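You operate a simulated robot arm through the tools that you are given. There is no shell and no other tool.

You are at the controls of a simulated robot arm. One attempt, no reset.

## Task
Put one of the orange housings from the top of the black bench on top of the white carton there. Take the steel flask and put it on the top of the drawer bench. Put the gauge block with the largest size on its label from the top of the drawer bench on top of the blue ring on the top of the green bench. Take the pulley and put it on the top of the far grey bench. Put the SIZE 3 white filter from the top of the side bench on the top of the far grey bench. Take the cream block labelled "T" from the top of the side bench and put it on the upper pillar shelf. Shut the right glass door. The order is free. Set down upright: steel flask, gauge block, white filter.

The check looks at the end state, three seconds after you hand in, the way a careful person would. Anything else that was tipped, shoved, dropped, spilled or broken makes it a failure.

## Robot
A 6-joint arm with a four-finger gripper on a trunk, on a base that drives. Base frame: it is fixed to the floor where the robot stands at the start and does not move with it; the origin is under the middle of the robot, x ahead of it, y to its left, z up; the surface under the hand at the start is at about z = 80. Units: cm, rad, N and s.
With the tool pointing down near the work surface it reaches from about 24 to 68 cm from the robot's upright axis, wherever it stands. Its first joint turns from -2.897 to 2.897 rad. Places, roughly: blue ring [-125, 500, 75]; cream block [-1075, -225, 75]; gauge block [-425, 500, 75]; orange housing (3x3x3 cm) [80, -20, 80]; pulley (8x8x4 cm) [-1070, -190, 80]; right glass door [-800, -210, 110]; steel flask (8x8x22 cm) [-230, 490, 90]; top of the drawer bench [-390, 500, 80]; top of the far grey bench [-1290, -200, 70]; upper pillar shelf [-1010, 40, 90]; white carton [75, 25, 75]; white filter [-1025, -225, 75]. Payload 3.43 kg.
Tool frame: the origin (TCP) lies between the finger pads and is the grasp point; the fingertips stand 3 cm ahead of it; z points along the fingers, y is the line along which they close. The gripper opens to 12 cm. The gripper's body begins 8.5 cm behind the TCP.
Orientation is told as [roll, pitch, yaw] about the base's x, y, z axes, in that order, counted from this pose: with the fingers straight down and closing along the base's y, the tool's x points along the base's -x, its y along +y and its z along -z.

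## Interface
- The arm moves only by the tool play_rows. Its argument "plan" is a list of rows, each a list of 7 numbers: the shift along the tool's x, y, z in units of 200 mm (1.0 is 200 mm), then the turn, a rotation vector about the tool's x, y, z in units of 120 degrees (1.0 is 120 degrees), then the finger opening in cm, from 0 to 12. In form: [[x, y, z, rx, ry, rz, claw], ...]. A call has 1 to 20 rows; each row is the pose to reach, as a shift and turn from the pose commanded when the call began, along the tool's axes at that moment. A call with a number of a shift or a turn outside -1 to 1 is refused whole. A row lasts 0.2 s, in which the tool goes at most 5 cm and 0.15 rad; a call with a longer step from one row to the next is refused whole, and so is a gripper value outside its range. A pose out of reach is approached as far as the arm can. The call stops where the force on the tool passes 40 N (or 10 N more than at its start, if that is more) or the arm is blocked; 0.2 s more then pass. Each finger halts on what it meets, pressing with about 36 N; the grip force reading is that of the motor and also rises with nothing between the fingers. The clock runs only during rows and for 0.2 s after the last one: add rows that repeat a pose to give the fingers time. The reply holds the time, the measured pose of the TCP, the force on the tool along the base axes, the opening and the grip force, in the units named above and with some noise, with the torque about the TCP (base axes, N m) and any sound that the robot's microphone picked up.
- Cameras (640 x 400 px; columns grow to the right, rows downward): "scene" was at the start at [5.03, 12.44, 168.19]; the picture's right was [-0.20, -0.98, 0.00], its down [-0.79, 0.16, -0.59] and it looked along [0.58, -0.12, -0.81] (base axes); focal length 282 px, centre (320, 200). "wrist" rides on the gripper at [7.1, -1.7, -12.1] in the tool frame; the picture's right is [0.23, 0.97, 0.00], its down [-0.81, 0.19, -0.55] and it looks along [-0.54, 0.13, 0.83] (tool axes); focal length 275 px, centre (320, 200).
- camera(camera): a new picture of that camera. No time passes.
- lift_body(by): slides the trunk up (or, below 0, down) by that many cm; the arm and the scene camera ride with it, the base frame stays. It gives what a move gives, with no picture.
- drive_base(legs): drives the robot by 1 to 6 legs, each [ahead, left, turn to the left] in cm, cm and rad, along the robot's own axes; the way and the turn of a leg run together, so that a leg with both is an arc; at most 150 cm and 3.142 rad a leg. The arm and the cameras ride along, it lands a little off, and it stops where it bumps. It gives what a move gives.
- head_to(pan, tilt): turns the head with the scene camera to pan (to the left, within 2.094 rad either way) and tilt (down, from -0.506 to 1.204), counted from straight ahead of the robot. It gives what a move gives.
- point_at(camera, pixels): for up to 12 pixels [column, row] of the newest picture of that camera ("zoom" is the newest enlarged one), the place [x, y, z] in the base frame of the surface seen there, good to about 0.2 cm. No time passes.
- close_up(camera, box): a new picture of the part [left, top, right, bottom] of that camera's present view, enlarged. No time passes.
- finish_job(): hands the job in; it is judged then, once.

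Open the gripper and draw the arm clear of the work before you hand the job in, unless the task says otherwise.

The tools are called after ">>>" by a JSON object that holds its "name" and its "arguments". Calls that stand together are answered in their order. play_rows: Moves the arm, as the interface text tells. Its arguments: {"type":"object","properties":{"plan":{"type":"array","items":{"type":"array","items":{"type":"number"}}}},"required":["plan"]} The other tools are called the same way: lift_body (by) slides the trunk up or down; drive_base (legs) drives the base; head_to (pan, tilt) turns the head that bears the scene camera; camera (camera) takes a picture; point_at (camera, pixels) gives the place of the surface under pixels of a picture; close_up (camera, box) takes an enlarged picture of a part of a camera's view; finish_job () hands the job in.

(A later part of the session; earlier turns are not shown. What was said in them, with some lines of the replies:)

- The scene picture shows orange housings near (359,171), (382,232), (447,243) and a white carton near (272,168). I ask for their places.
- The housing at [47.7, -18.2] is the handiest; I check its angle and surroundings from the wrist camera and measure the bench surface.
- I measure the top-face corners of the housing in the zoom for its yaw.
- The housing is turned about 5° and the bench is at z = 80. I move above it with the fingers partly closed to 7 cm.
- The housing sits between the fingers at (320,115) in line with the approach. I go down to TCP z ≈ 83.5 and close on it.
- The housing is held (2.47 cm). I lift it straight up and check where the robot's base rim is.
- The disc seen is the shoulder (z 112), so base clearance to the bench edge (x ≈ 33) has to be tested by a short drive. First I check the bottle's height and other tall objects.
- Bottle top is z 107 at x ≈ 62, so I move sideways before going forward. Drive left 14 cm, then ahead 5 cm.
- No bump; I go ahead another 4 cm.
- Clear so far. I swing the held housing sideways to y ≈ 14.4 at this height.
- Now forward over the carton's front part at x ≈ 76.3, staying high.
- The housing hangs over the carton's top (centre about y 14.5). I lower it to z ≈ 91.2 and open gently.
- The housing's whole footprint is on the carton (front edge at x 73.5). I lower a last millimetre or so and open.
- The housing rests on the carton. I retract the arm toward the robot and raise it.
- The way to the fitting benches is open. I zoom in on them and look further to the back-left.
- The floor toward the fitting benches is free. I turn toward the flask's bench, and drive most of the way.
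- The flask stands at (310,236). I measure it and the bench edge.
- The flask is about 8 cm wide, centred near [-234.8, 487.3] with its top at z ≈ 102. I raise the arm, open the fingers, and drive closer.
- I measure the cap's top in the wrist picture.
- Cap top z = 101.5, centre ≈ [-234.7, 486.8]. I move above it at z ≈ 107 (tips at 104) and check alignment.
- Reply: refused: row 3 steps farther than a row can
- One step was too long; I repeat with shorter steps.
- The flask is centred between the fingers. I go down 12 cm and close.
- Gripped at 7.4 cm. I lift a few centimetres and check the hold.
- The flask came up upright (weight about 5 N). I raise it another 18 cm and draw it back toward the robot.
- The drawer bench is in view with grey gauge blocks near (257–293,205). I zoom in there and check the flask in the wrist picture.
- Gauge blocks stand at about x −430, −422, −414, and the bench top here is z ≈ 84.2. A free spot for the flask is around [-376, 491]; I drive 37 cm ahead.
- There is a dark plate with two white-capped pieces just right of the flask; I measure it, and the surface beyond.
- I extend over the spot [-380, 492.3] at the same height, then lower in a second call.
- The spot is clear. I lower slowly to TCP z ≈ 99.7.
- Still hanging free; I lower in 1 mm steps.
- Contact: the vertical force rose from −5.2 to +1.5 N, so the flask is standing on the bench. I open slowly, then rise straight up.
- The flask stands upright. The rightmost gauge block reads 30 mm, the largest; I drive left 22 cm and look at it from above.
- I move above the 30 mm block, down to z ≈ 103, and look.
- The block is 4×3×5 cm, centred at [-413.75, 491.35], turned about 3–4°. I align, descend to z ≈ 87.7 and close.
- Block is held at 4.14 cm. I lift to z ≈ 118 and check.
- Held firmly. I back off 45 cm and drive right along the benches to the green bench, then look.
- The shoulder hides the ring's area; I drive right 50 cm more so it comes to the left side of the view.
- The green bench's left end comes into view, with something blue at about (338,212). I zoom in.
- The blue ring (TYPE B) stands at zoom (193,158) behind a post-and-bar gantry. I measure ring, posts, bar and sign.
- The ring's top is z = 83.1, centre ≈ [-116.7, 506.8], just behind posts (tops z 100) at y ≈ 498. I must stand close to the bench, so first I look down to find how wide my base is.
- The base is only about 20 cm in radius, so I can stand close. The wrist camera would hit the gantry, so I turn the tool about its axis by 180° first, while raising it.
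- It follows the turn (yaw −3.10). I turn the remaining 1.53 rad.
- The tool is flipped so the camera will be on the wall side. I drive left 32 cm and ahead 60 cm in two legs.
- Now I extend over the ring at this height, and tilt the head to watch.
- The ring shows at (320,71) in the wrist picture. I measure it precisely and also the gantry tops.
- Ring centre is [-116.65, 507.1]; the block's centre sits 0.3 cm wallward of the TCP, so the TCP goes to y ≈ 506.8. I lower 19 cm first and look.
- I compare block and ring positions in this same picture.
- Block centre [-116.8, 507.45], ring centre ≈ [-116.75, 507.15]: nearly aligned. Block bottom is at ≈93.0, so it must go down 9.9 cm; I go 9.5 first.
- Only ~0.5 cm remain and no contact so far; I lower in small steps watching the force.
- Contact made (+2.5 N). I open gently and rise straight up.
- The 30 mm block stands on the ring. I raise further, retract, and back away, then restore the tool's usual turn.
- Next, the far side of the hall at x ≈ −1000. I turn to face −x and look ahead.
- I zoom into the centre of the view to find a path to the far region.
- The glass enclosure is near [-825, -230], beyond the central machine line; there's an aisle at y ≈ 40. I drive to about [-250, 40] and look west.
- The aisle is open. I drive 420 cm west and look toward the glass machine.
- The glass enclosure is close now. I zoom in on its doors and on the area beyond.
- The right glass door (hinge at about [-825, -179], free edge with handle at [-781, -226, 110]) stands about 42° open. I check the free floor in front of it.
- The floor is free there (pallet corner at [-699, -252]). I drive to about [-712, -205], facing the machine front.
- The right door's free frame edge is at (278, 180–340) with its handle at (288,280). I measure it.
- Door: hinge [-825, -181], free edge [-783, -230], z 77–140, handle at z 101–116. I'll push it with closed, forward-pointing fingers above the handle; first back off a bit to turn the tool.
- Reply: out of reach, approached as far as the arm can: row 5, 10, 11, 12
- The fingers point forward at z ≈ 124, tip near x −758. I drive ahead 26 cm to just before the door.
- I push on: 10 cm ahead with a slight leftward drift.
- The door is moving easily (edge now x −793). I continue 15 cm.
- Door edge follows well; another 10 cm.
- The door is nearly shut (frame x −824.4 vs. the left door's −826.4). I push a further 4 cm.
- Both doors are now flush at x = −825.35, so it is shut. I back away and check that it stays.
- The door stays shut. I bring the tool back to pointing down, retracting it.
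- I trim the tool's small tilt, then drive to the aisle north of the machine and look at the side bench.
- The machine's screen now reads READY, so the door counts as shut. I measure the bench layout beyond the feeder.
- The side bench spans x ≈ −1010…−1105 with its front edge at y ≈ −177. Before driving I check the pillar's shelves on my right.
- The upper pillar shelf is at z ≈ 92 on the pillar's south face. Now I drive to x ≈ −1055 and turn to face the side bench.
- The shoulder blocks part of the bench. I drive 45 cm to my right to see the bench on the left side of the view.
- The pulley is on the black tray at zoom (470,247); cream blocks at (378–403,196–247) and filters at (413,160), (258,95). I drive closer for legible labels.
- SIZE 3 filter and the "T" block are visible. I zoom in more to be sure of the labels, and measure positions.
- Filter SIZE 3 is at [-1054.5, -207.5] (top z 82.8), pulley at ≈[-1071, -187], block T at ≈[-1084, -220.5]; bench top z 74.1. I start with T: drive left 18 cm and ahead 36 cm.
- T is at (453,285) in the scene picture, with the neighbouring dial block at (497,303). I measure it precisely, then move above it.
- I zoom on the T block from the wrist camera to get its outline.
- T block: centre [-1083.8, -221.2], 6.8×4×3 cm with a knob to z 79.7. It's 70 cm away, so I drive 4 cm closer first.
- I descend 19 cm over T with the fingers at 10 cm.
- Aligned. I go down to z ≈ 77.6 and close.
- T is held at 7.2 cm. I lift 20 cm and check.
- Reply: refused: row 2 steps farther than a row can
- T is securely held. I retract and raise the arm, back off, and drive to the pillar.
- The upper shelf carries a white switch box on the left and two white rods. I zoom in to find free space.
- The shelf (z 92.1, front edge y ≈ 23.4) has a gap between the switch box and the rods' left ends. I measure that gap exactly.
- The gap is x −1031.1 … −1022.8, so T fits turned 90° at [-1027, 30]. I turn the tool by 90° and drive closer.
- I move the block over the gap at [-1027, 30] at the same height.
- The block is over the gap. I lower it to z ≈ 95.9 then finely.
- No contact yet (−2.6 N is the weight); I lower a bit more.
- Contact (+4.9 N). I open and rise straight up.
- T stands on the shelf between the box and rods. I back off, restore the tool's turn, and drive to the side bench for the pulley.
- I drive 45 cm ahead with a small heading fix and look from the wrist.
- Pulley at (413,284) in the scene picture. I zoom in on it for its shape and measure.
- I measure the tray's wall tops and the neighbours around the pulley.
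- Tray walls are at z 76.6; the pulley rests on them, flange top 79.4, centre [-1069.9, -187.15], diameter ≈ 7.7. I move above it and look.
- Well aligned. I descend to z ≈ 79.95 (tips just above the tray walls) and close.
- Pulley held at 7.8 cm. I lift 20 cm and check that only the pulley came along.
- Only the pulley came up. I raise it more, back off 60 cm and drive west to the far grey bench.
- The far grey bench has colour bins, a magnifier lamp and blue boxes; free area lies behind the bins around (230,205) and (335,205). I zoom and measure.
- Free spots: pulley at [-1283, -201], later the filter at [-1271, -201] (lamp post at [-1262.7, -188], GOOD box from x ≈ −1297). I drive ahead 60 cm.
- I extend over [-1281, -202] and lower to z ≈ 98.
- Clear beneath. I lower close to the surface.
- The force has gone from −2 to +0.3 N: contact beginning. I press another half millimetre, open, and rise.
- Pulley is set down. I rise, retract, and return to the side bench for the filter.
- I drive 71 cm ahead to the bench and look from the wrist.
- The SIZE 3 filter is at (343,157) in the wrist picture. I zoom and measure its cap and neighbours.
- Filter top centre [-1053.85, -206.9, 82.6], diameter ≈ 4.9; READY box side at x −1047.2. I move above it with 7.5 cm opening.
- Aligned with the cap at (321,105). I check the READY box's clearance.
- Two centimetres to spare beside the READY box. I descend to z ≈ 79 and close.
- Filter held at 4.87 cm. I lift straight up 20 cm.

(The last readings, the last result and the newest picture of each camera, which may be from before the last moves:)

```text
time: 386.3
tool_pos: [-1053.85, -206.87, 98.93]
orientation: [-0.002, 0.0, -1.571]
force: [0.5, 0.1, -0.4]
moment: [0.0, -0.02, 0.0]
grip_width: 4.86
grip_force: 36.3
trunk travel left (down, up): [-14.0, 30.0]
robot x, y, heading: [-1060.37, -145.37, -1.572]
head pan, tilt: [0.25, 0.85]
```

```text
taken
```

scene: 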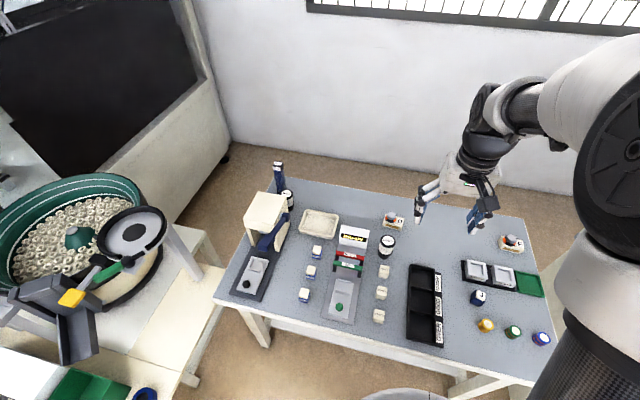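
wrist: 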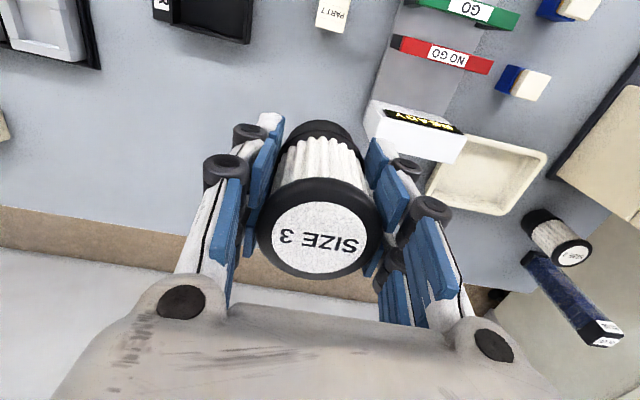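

The filter came up cleanly. I raise and retract, then drive back to the far grey bench.

>>> {"name": "play_rows", "arguments": {"plan": [[0.0, 0, -0.2, 0, 0, 0, 3.5], [0.1, 0, -0.4, 0, 0, 0, 3.5], [0.2, 0, -0.6, 0, 0, 0, 3.5], [0.35, 0, -0.75, 0, 0, 0, 3.5], [0.5, 0, -0.8, 0, 0, 0, 3.5], [0.65, 0, -0.8, 0, 0, 0, 3.5], [0.65, 0, -0.8, 0, 0, 0, 3.5]]}}

>>> {"name": "drive_base", "arguments": {"legs": [[-65, 0, 0], [0, -115, 0], [0, -98, 0]]}}

>>> {"name": "head_to", "arguments": {"pan": 0.0, "tilt": 0.7}}

>>> {"name": "camera", "arguments": {"camera": "scene"}}

```text
time: 387.9
tool_pos: [-1053.82, -193.91, 114.96]
orientation: [0.0, -0.003, -1.573]
force: [0.0, 0.0, -0.1]
moment: [0.05, 0.01, 0.01]
grip_width: 4.85
grip_force: 35.4
trunk travel left (down, up): [-14.0, 30.0]
robot x, y, heading: [-1060.36, -145.32, -1.572]
head pan, tilt: [0.25, 0.85]
```

```text
time: 401.5
tool_pos: [-1264.5, -126.98, 115.04]
orientation: [-0.002, 0.001, -1.585]
force: [0.3, -0.2, -0.6]
moment: [0.0, -0.03, -0.04]
grip_width: 4.86
grip_force: 36.7
trunk travel left (down, up): [-14.0, 30.0]
robot x, y, heading: [-1270.12, -78.08, -1.583]
head pan, tilt: [0.25, 0.85]
```

```text
time: 402.3
tool_pos: [-1264.44, -126.74, 115.07]
orientation: [-0.002, 0.001, -1.585]
force: [-0.2, -0.3, -0.9]
moment: [-0.02, 0.01, -0.03]
grip_width: 4.87
grip_force: 35.8
trunk travel left (down, up): [-14.0, 30.0]
robot x, y, heading: [-1269.98, -78.0, -1.589]
head pan, tilt: [0.0, 0.7]
```

```text
taken
```

scene: 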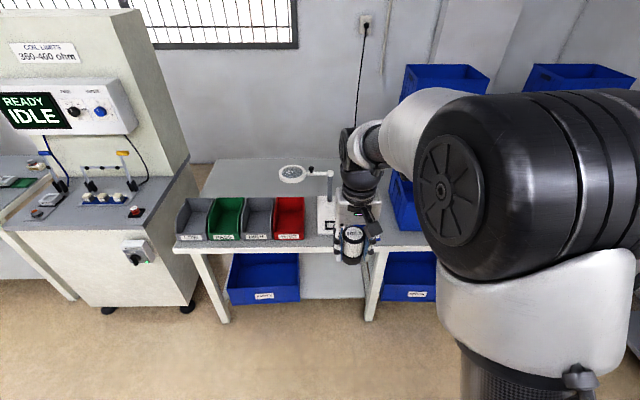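

Filter bottom is at z ≈ 110, well above the lamp (94). I drive ahead 60 cm, slightly right.

>>> {"name": "drive_base", "arguments": {"legs": [[45, -3, 0.015], [16, 0, 0]]}}

>>> {"name": "camera", "arguments": {"camera": "wrist"}}

>>> {"name": "head_to", "arguments": {"pan": 0.0, "tilt": 0.85}}

>>> {"name": "camera", "arguments": {"camera": "scene"}}

```text
time: 406.0
tool_pos: [-1266.81, -187.44, 115.03]
orientation: [-0.002, -0.001, -1.57]
force: [0.1, -0.3, -1.0]
moment: [0.03, -0.01, -0.02]
grip_width: 4.84
grip_force: 36.6
trunk travel left (down, up): [-14.0, 30.0]
robot x, y, heading: [-1273.56, -138.4, -1.567]
head pan, tilt: [0.0, 0.7]
```

```text
taken
```

wrist: 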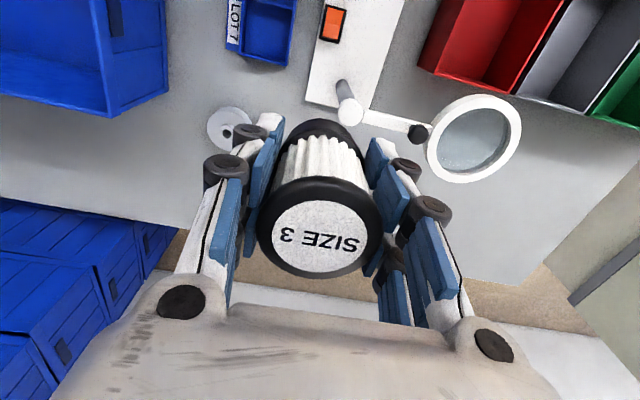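

```text
time: 406.7
tool_pos: [-1266.77, -187.33, 115.1]
orientation: [-0.001, 0.0, -1.569]
force: [-0.5, 1.1, -0.8]
moment: [-0.01, 0.01, -0.01]
grip_width: 4.87
grip_force: 36.0
trunk travel left (down, up): [-14.0, 30.0]
robot x, y, heading: [-1273.58, -138.58, -1.57]
head pan, tilt: [0.0, 0.85]
```

```text
taken
```

scene: 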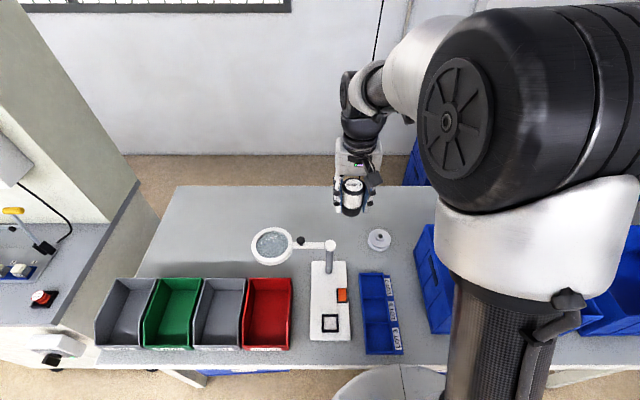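

The pulley sits at (379,240). To keep the forearm clear of the lamp post I shift the base 7 cm right, then place the filter at [-1270, -203].

>>> {"name": "drive_base", "arguments": {"legs": [[0, -7, 0]]}}

```text
time: 407.7
tool_pos: [-1273.78, -187.37, 115.11]
orientation: [0.0, 0.0, -1.571]
force: [-0.6, -0.4, -0.8]
moment: [0.02, -0.04, -0.02]
grip_width: 4.84
grip_force: 36.4
trunk travel left (down, up): [-14.0, 30.0]
robot x, y, heading: [-1280.18, -138.85, -1.568]
head pan, tilt: [0.0, 0.85]
```

>>> {"name": "play_rows", "arguments": {"plan": [[-0.2, 0.05, 0, 0, 0, 0, 3.5], [-0.4, 0.1, 0, 0, 0, 0, 3.5], [-0.6, 0.15, 0, 0, 0, 0, 3.5], [-0.78, 0.185, 0, 0, 0, 0, 3.5], [-0.78, 0.185, 0.2, 0, 0, 0, 3.5], [-0.78, 0.185, 0.4, 0, 0, 0, 3.5], [-0.78, 0.185, 0.6, 0, 0, 0, 3.5], [-0.78, 0.185, 0.75, 0, 0, 0, 3.5], [-0.78, 0.185, 0.75, 0, 0, 0, 3.5]]}}

>>> {"name": "camera", "arguments": {"camera": "wrist"}}

>>> {"name": "camera", "arguments": {"camera": "scene"}}

```text
time: 409.7
tool_pos: [-1270.01, -202.98, 100.21]
orientation: [-0.001, 0.001, -1.569]
force: [-0.3, -0.3, -1.3]
moment: [-0.04, 0.04, 0.02]
grip_width: 4.85
grip_force: 35.6
trunk travel left (down, up): [-14.0, 30.0]
robot x, y, heading: [-1280.5, -138.81, -1.57]
head pan, tilt: [0.0, 0.85]
```

```text
taken
```

wrist: 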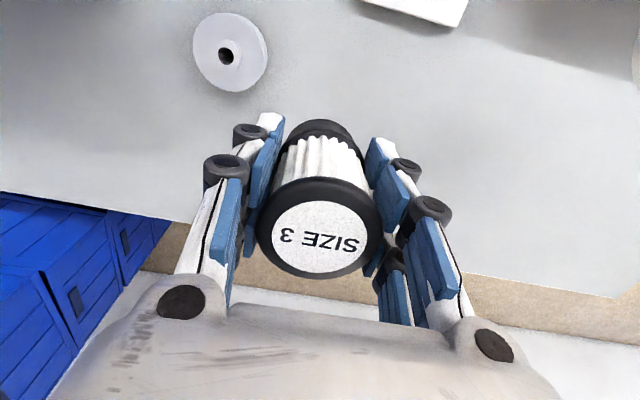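

```text
taken
```

scene: 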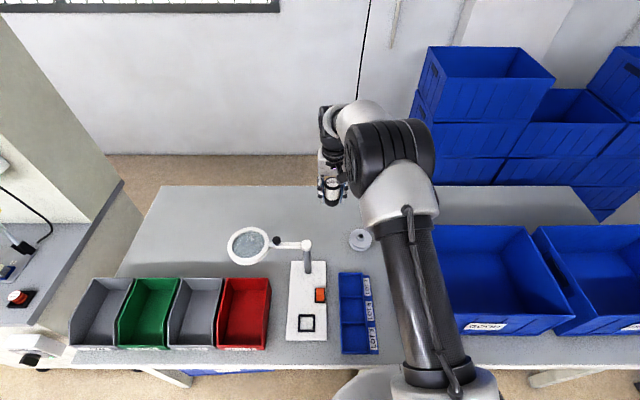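

The spot is free. I lower 19 cm, then finely.

>>> {"name": "play_rows", "arguments": {"plan": [[0, 0, 0.2, 0, 0, 0, 3.5], [0, 0, 0.4, 0, 0, 0, 3.5], [0, 0, 0.6, 0, 0, 0, 3.5], [0, 0, 0.8, 0, 0, 0, 3.5], [0, 0, 0.95, 0, 0, 0, 3.5], [0, 0, 1.0, 0, 0, 0, 3.5], [0, 0, 1.0, 0, 0, 0, 3.5]]}}

>>> {"name": "play_rows", "arguments": {"plan": [[0, 0, 0.02, 0, 0, 0, 3.5], [0, 0, 0.04, 0, 0, 0, 3.5], [0, 0, 0.05, 0, 0, 0, 3.5], [0, 0, 0.05, 0, 0, 0, 3.5]]}}

>>> {"name": "camera", "arguments": {"camera": "wrist"}}

```text
time: 411.3
tool_pos: [-1270.11, -202.77, 80.06]
orientation: [-0.003, 0.001, -1.569]
force: [-0.3, -0.3, -0.9]
moment: [0.0, -0.01, -0.03]
grip_width: 4.84
grip_force: 35.6
trunk travel left (down, up): [-14.0, 30.0]
robot x, y, heading: [-1280.3, -138.73, -1.573]
head pan, tilt: [0.0, 0.85]
```

```text
time: 412.3
tool_pos: [-1269.91, -202.88, 79.17]
orientation: [-0.003, 0.0, -1.568]
force: [0.0, -0.4, -0.8]
moment: [0.01, 0.04, -0.01]
grip_width: 4.85
grip_force: 35.5
trunk travel left (down, up): [-14.0, 30.0]
robot x, y, heading: [-1280.12, -138.82, -1.573]
head pan, tilt: [0.0, 0.85]
```

```text
taken
```

wrist: 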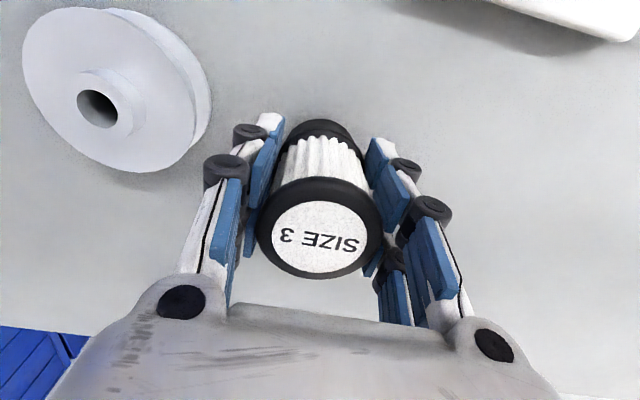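

Just above the surface; I lower in 1 mm steps.

>>> {"name": "play_rows", "arguments": {"plan": [[0, 0, 0.006, 0, 0, 0, 3.5], [0, 0, 0.012, 0, 0, 0, 3.5], [0, 0, 0.012, 0, 0, 0, 3.5]]}}

```text
time: 413.1
tool_pos: [-1269.94, -202.89, 78.91]
orientation: [-0.002, 0.0, -1.571]
force: [-1.3, 0.1, 2.0]
moment: [-0.03, 0.01, 0.0]
grip_width: 4.85
grip_force: 36.0
trunk travel left (down, up): [-14.0, 30.0]
robot x, y, heading: [-1280.42, -138.66, -1.572]
head pan, tilt: [0.0, 0.85]
```

Contact (+2.0 N). I open to 7 cm gently and rise straight up.

>>> {"name": "play_rows", "arguments": {"plan": [[0, 0, 0, 0, 0, 0, 5.3], [0, 0, 0, 0, 0, 0, 6.0], [0, 0, 0, 0, 0, 0, 7], [0, 0, 0, 0, 0, 0, 7], [0, 0, -0.05, 0, 0, 0, 7], [0, 0, -0.2, 0, 0, 0, 7], [0, 0, -0.4, 0, 0, 0, 7], [0, 0, -0.6, 0, 0, 0, 7], [0, 0, -0.8, 0, 0, 0, 7], [0, 0, -1.0, 0, 0, 0, 7], [0, 0, -1.0, 0, 0, 0, 7]]}}

>>> {"name": "camera", "arguments": {"camera": "wrist"}}

>>> {"name": "camera", "arguments": {"camera": "scene"}}

```text
time: 415.5
tool_pos: [-1270.03, -203.01, 99.06]
orientation: [-0.002, 0.0, -1.568]
force: [-0.6, -0.4, 0.8]
moment: [-0.01, -0.02, 0.01]
grip_width: 6.99
grip_force: 0.1
trunk travel left (down, up): [-14.0, 30.0]
robot x, y, heading: [-1280.53, -138.6, -1.562]
head pan, tilt: [0.0, 0.85]
```

```text
taken
```

wrist: 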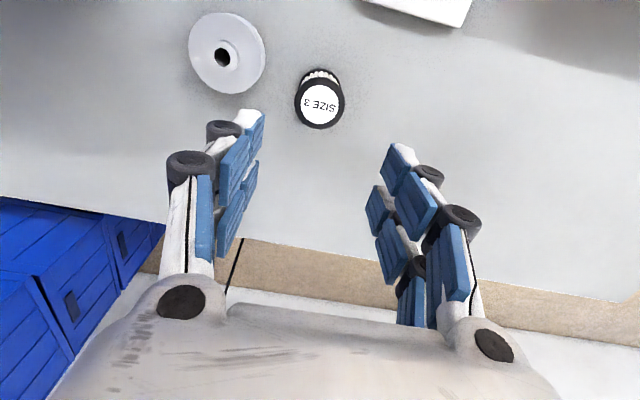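

```text
taken
```

scene: 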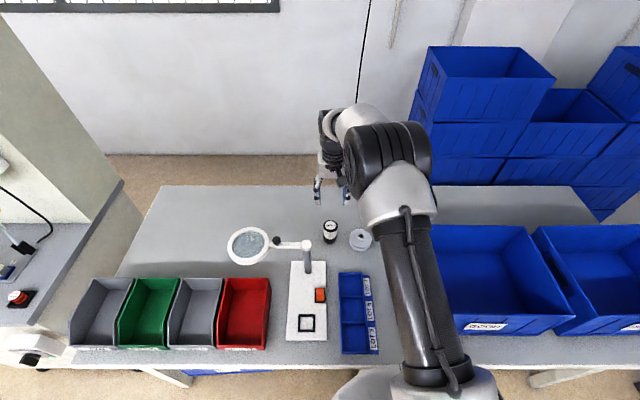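

Filter stands upright beside the pulley. I raise and retract the arm and back away, then look round at the pillar shelf and side bench for a final check.

>>> {"name": "play_rows", "arguments": {"plan": [[0, 0, -0.2, 0, 0, 0, 7], [0, 0, -0.4, 0, 0, 0, 7], [0, 0, -0.6, 0, 0, 0, 7], [0, 0, -0.8, 0, 0, 0, 7], [0.2, 0, -0.85, 0, 0, 0, 7], [0.4, 0, -0.85, 0, 0, 0, 7], [0.6, 0, -0.85, 0, 0, 0, 7], [0.8, 0, -0.85, 0, 0, 0, 7], [0.8, 0, -0.85, 0, 0, 0, 7]]}}

>>> {"name": "drive_base", "arguments": {"legs": [[-65, 0, 0]]}}

>>> {"name": "head_to", "arguments": {"pan": 2.09, "tilt": 0.25}}

>>> {"name": "close_up", "arguments": {"camera": "scene", "box": [160, 100, 560, 350]}}

>>> {"name": "head_to", "arguments": {"pan": 0.1, "tilt": 0.6}}

>>> {"name": "camera", "arguments": {"camera": "scene"}}

```text
time: 417.5
tool_pos: [-1269.9, -187.01, 115.65]
orientation: [-0.001, 0.001, -1.571]
force: [0.3, -0.2, -0.1]
moment: [0.03, -0.02, -0.02]
grip_width: 6.98
grip_force: 0.1
trunk travel left (down, up): [-14.0, 30.0]
robot x, y, heading: [-1280.2, -138.68, -1.567]
head pan, tilt: [0.0, 0.85]
```

```text
time: 421.1
tool_pos: [-1270.01, -122.86, 115.78]
orientation: [-0.001, 0.001, -1.567]
force: [-0.1, 0.9, 1.0]
moment: [-0.04, -0.03, 0.0]
grip_width: 7.0
grip_force: 0.1
trunk travel left (down, up): [-14.0, 30.0]
robot x, y, heading: [-1280.15, -74.42, -1.568]
head pan, tilt: [0.0, 0.85]
```

```text
time: 423.1
tool_pos: [-1269.97, -122.84, 115.7]
orientation: [-0.001, 0.0, -1.566]
force: [-1.0, 0.2, 0.6]
moment: [0.01, 0.03, 0.01]
grip_width: 6.98
grip_force: 0.0
trunk travel left (down, up): [-14.0, 30.0]
robot x, y, heading: [-1280.85, -74.48, -1.572]
head pan, tilt: [2.089, 0.25]
```

```text
1.60 times, centred on (360, 225) of scene
```

zoom: 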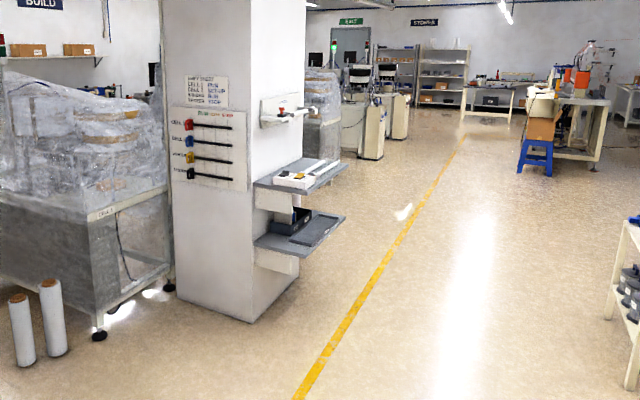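

```text
time: 425.0
tool_pos: [-1270.11, -122.87, 115.83]
orientation: [-0.002, -0.002, -1.564]
force: [0.0, 0.3, -0.3]
moment: [0.02, -0.02, 0.0]
grip_width: 7.01
grip_force: 0.1
trunk travel left (down, up): [-14.0, 30.0]
robot x, y, heading: [-1280.54, -74.28, -1.568]
head pan, tilt: [0.099, 0.6]
```

```text
taken
```

scene: 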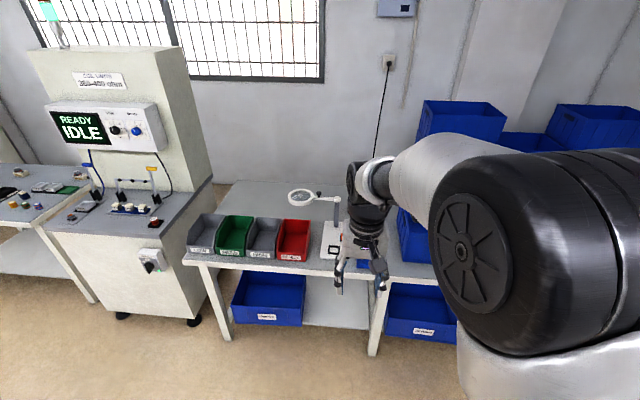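

I zoom on the pillar shelf once more to confirm T stands there and that the white patch on the floor is only light.

>>> {"name": "head_to", "arguments": {"pan": 2.09, "tilt": 0.25}}

>>> {"name": "close_up", "arguments": {"camera": "scene", "box": [300, 180, 440, 270]}}

>>> {"name": "point_at", "arguments": {"camera": "zoom", "pixels": [[535, 200], [180, 150]]}}

```text
time: 427.0
tool_pos: [-1269.93, -122.81, 115.74]
orientation: [-0.002, 0.0, -1.565]
force: [0.1, 0.2, 0.2]
moment: [0.03, -0.02, -0.01]
grip_width: 7.01
grip_force: 0.0
trunk travel left (down, up): [-14.0, 30.0]
robot x, y, heading: [-1280.48, -74.05, -1.568]
head pan, tilt: [2.089, 0.25]
```

```text
4.44 times, centred on (370, 225) of scene
```

zoom: 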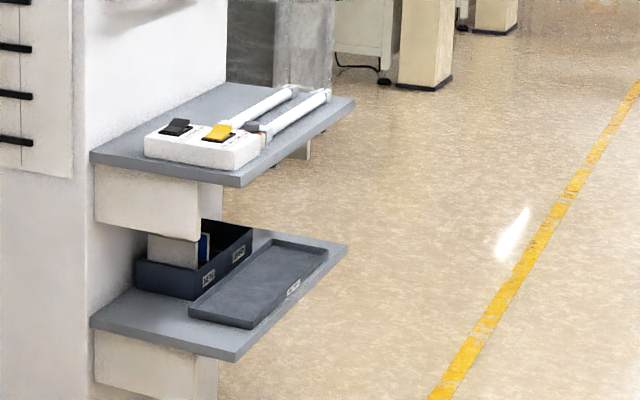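

```text
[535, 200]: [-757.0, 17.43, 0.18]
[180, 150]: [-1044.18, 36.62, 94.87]
```

T's knob shows behind the switch box at zoom (252,127), and the floor patch is only light. All seven jobs are done and the arm is clear with the gripper open, so I hand in.

>>> {"name": "finish_job", "arguments": {}}

```text
The job is handed in.
```

I did all seven parts of the job and handed it in. I don't have the judge's result yet.

- **Orange housing:** it sits on top of the white carton, near the carton's front end.
- **Steel flask:** it stands upright on the drawer bench, clear of the other pieces there.
- **Gauge block:** I took the 30 mm block, the largest of the 20, 25 and 30 mm labels. It stands upright on the blue ring on the green bench.
- **Pulley and SIZE 3 filter:** both are on the far grey bench, with the filter upright beside the pulley.
- **Cream block "T":** it is on the upper pillar shelf, in the gap between the switch box and the white rods.
- **Right glass door:** it is shut and flush with the left door. The machine's screen changed from DOOR OPEN to READY.

I saw nothing tipped, knocked over or dropped along the way. I did not go back to re-check the flask, gauge block and housing once I had moved on to the far side of the hall.
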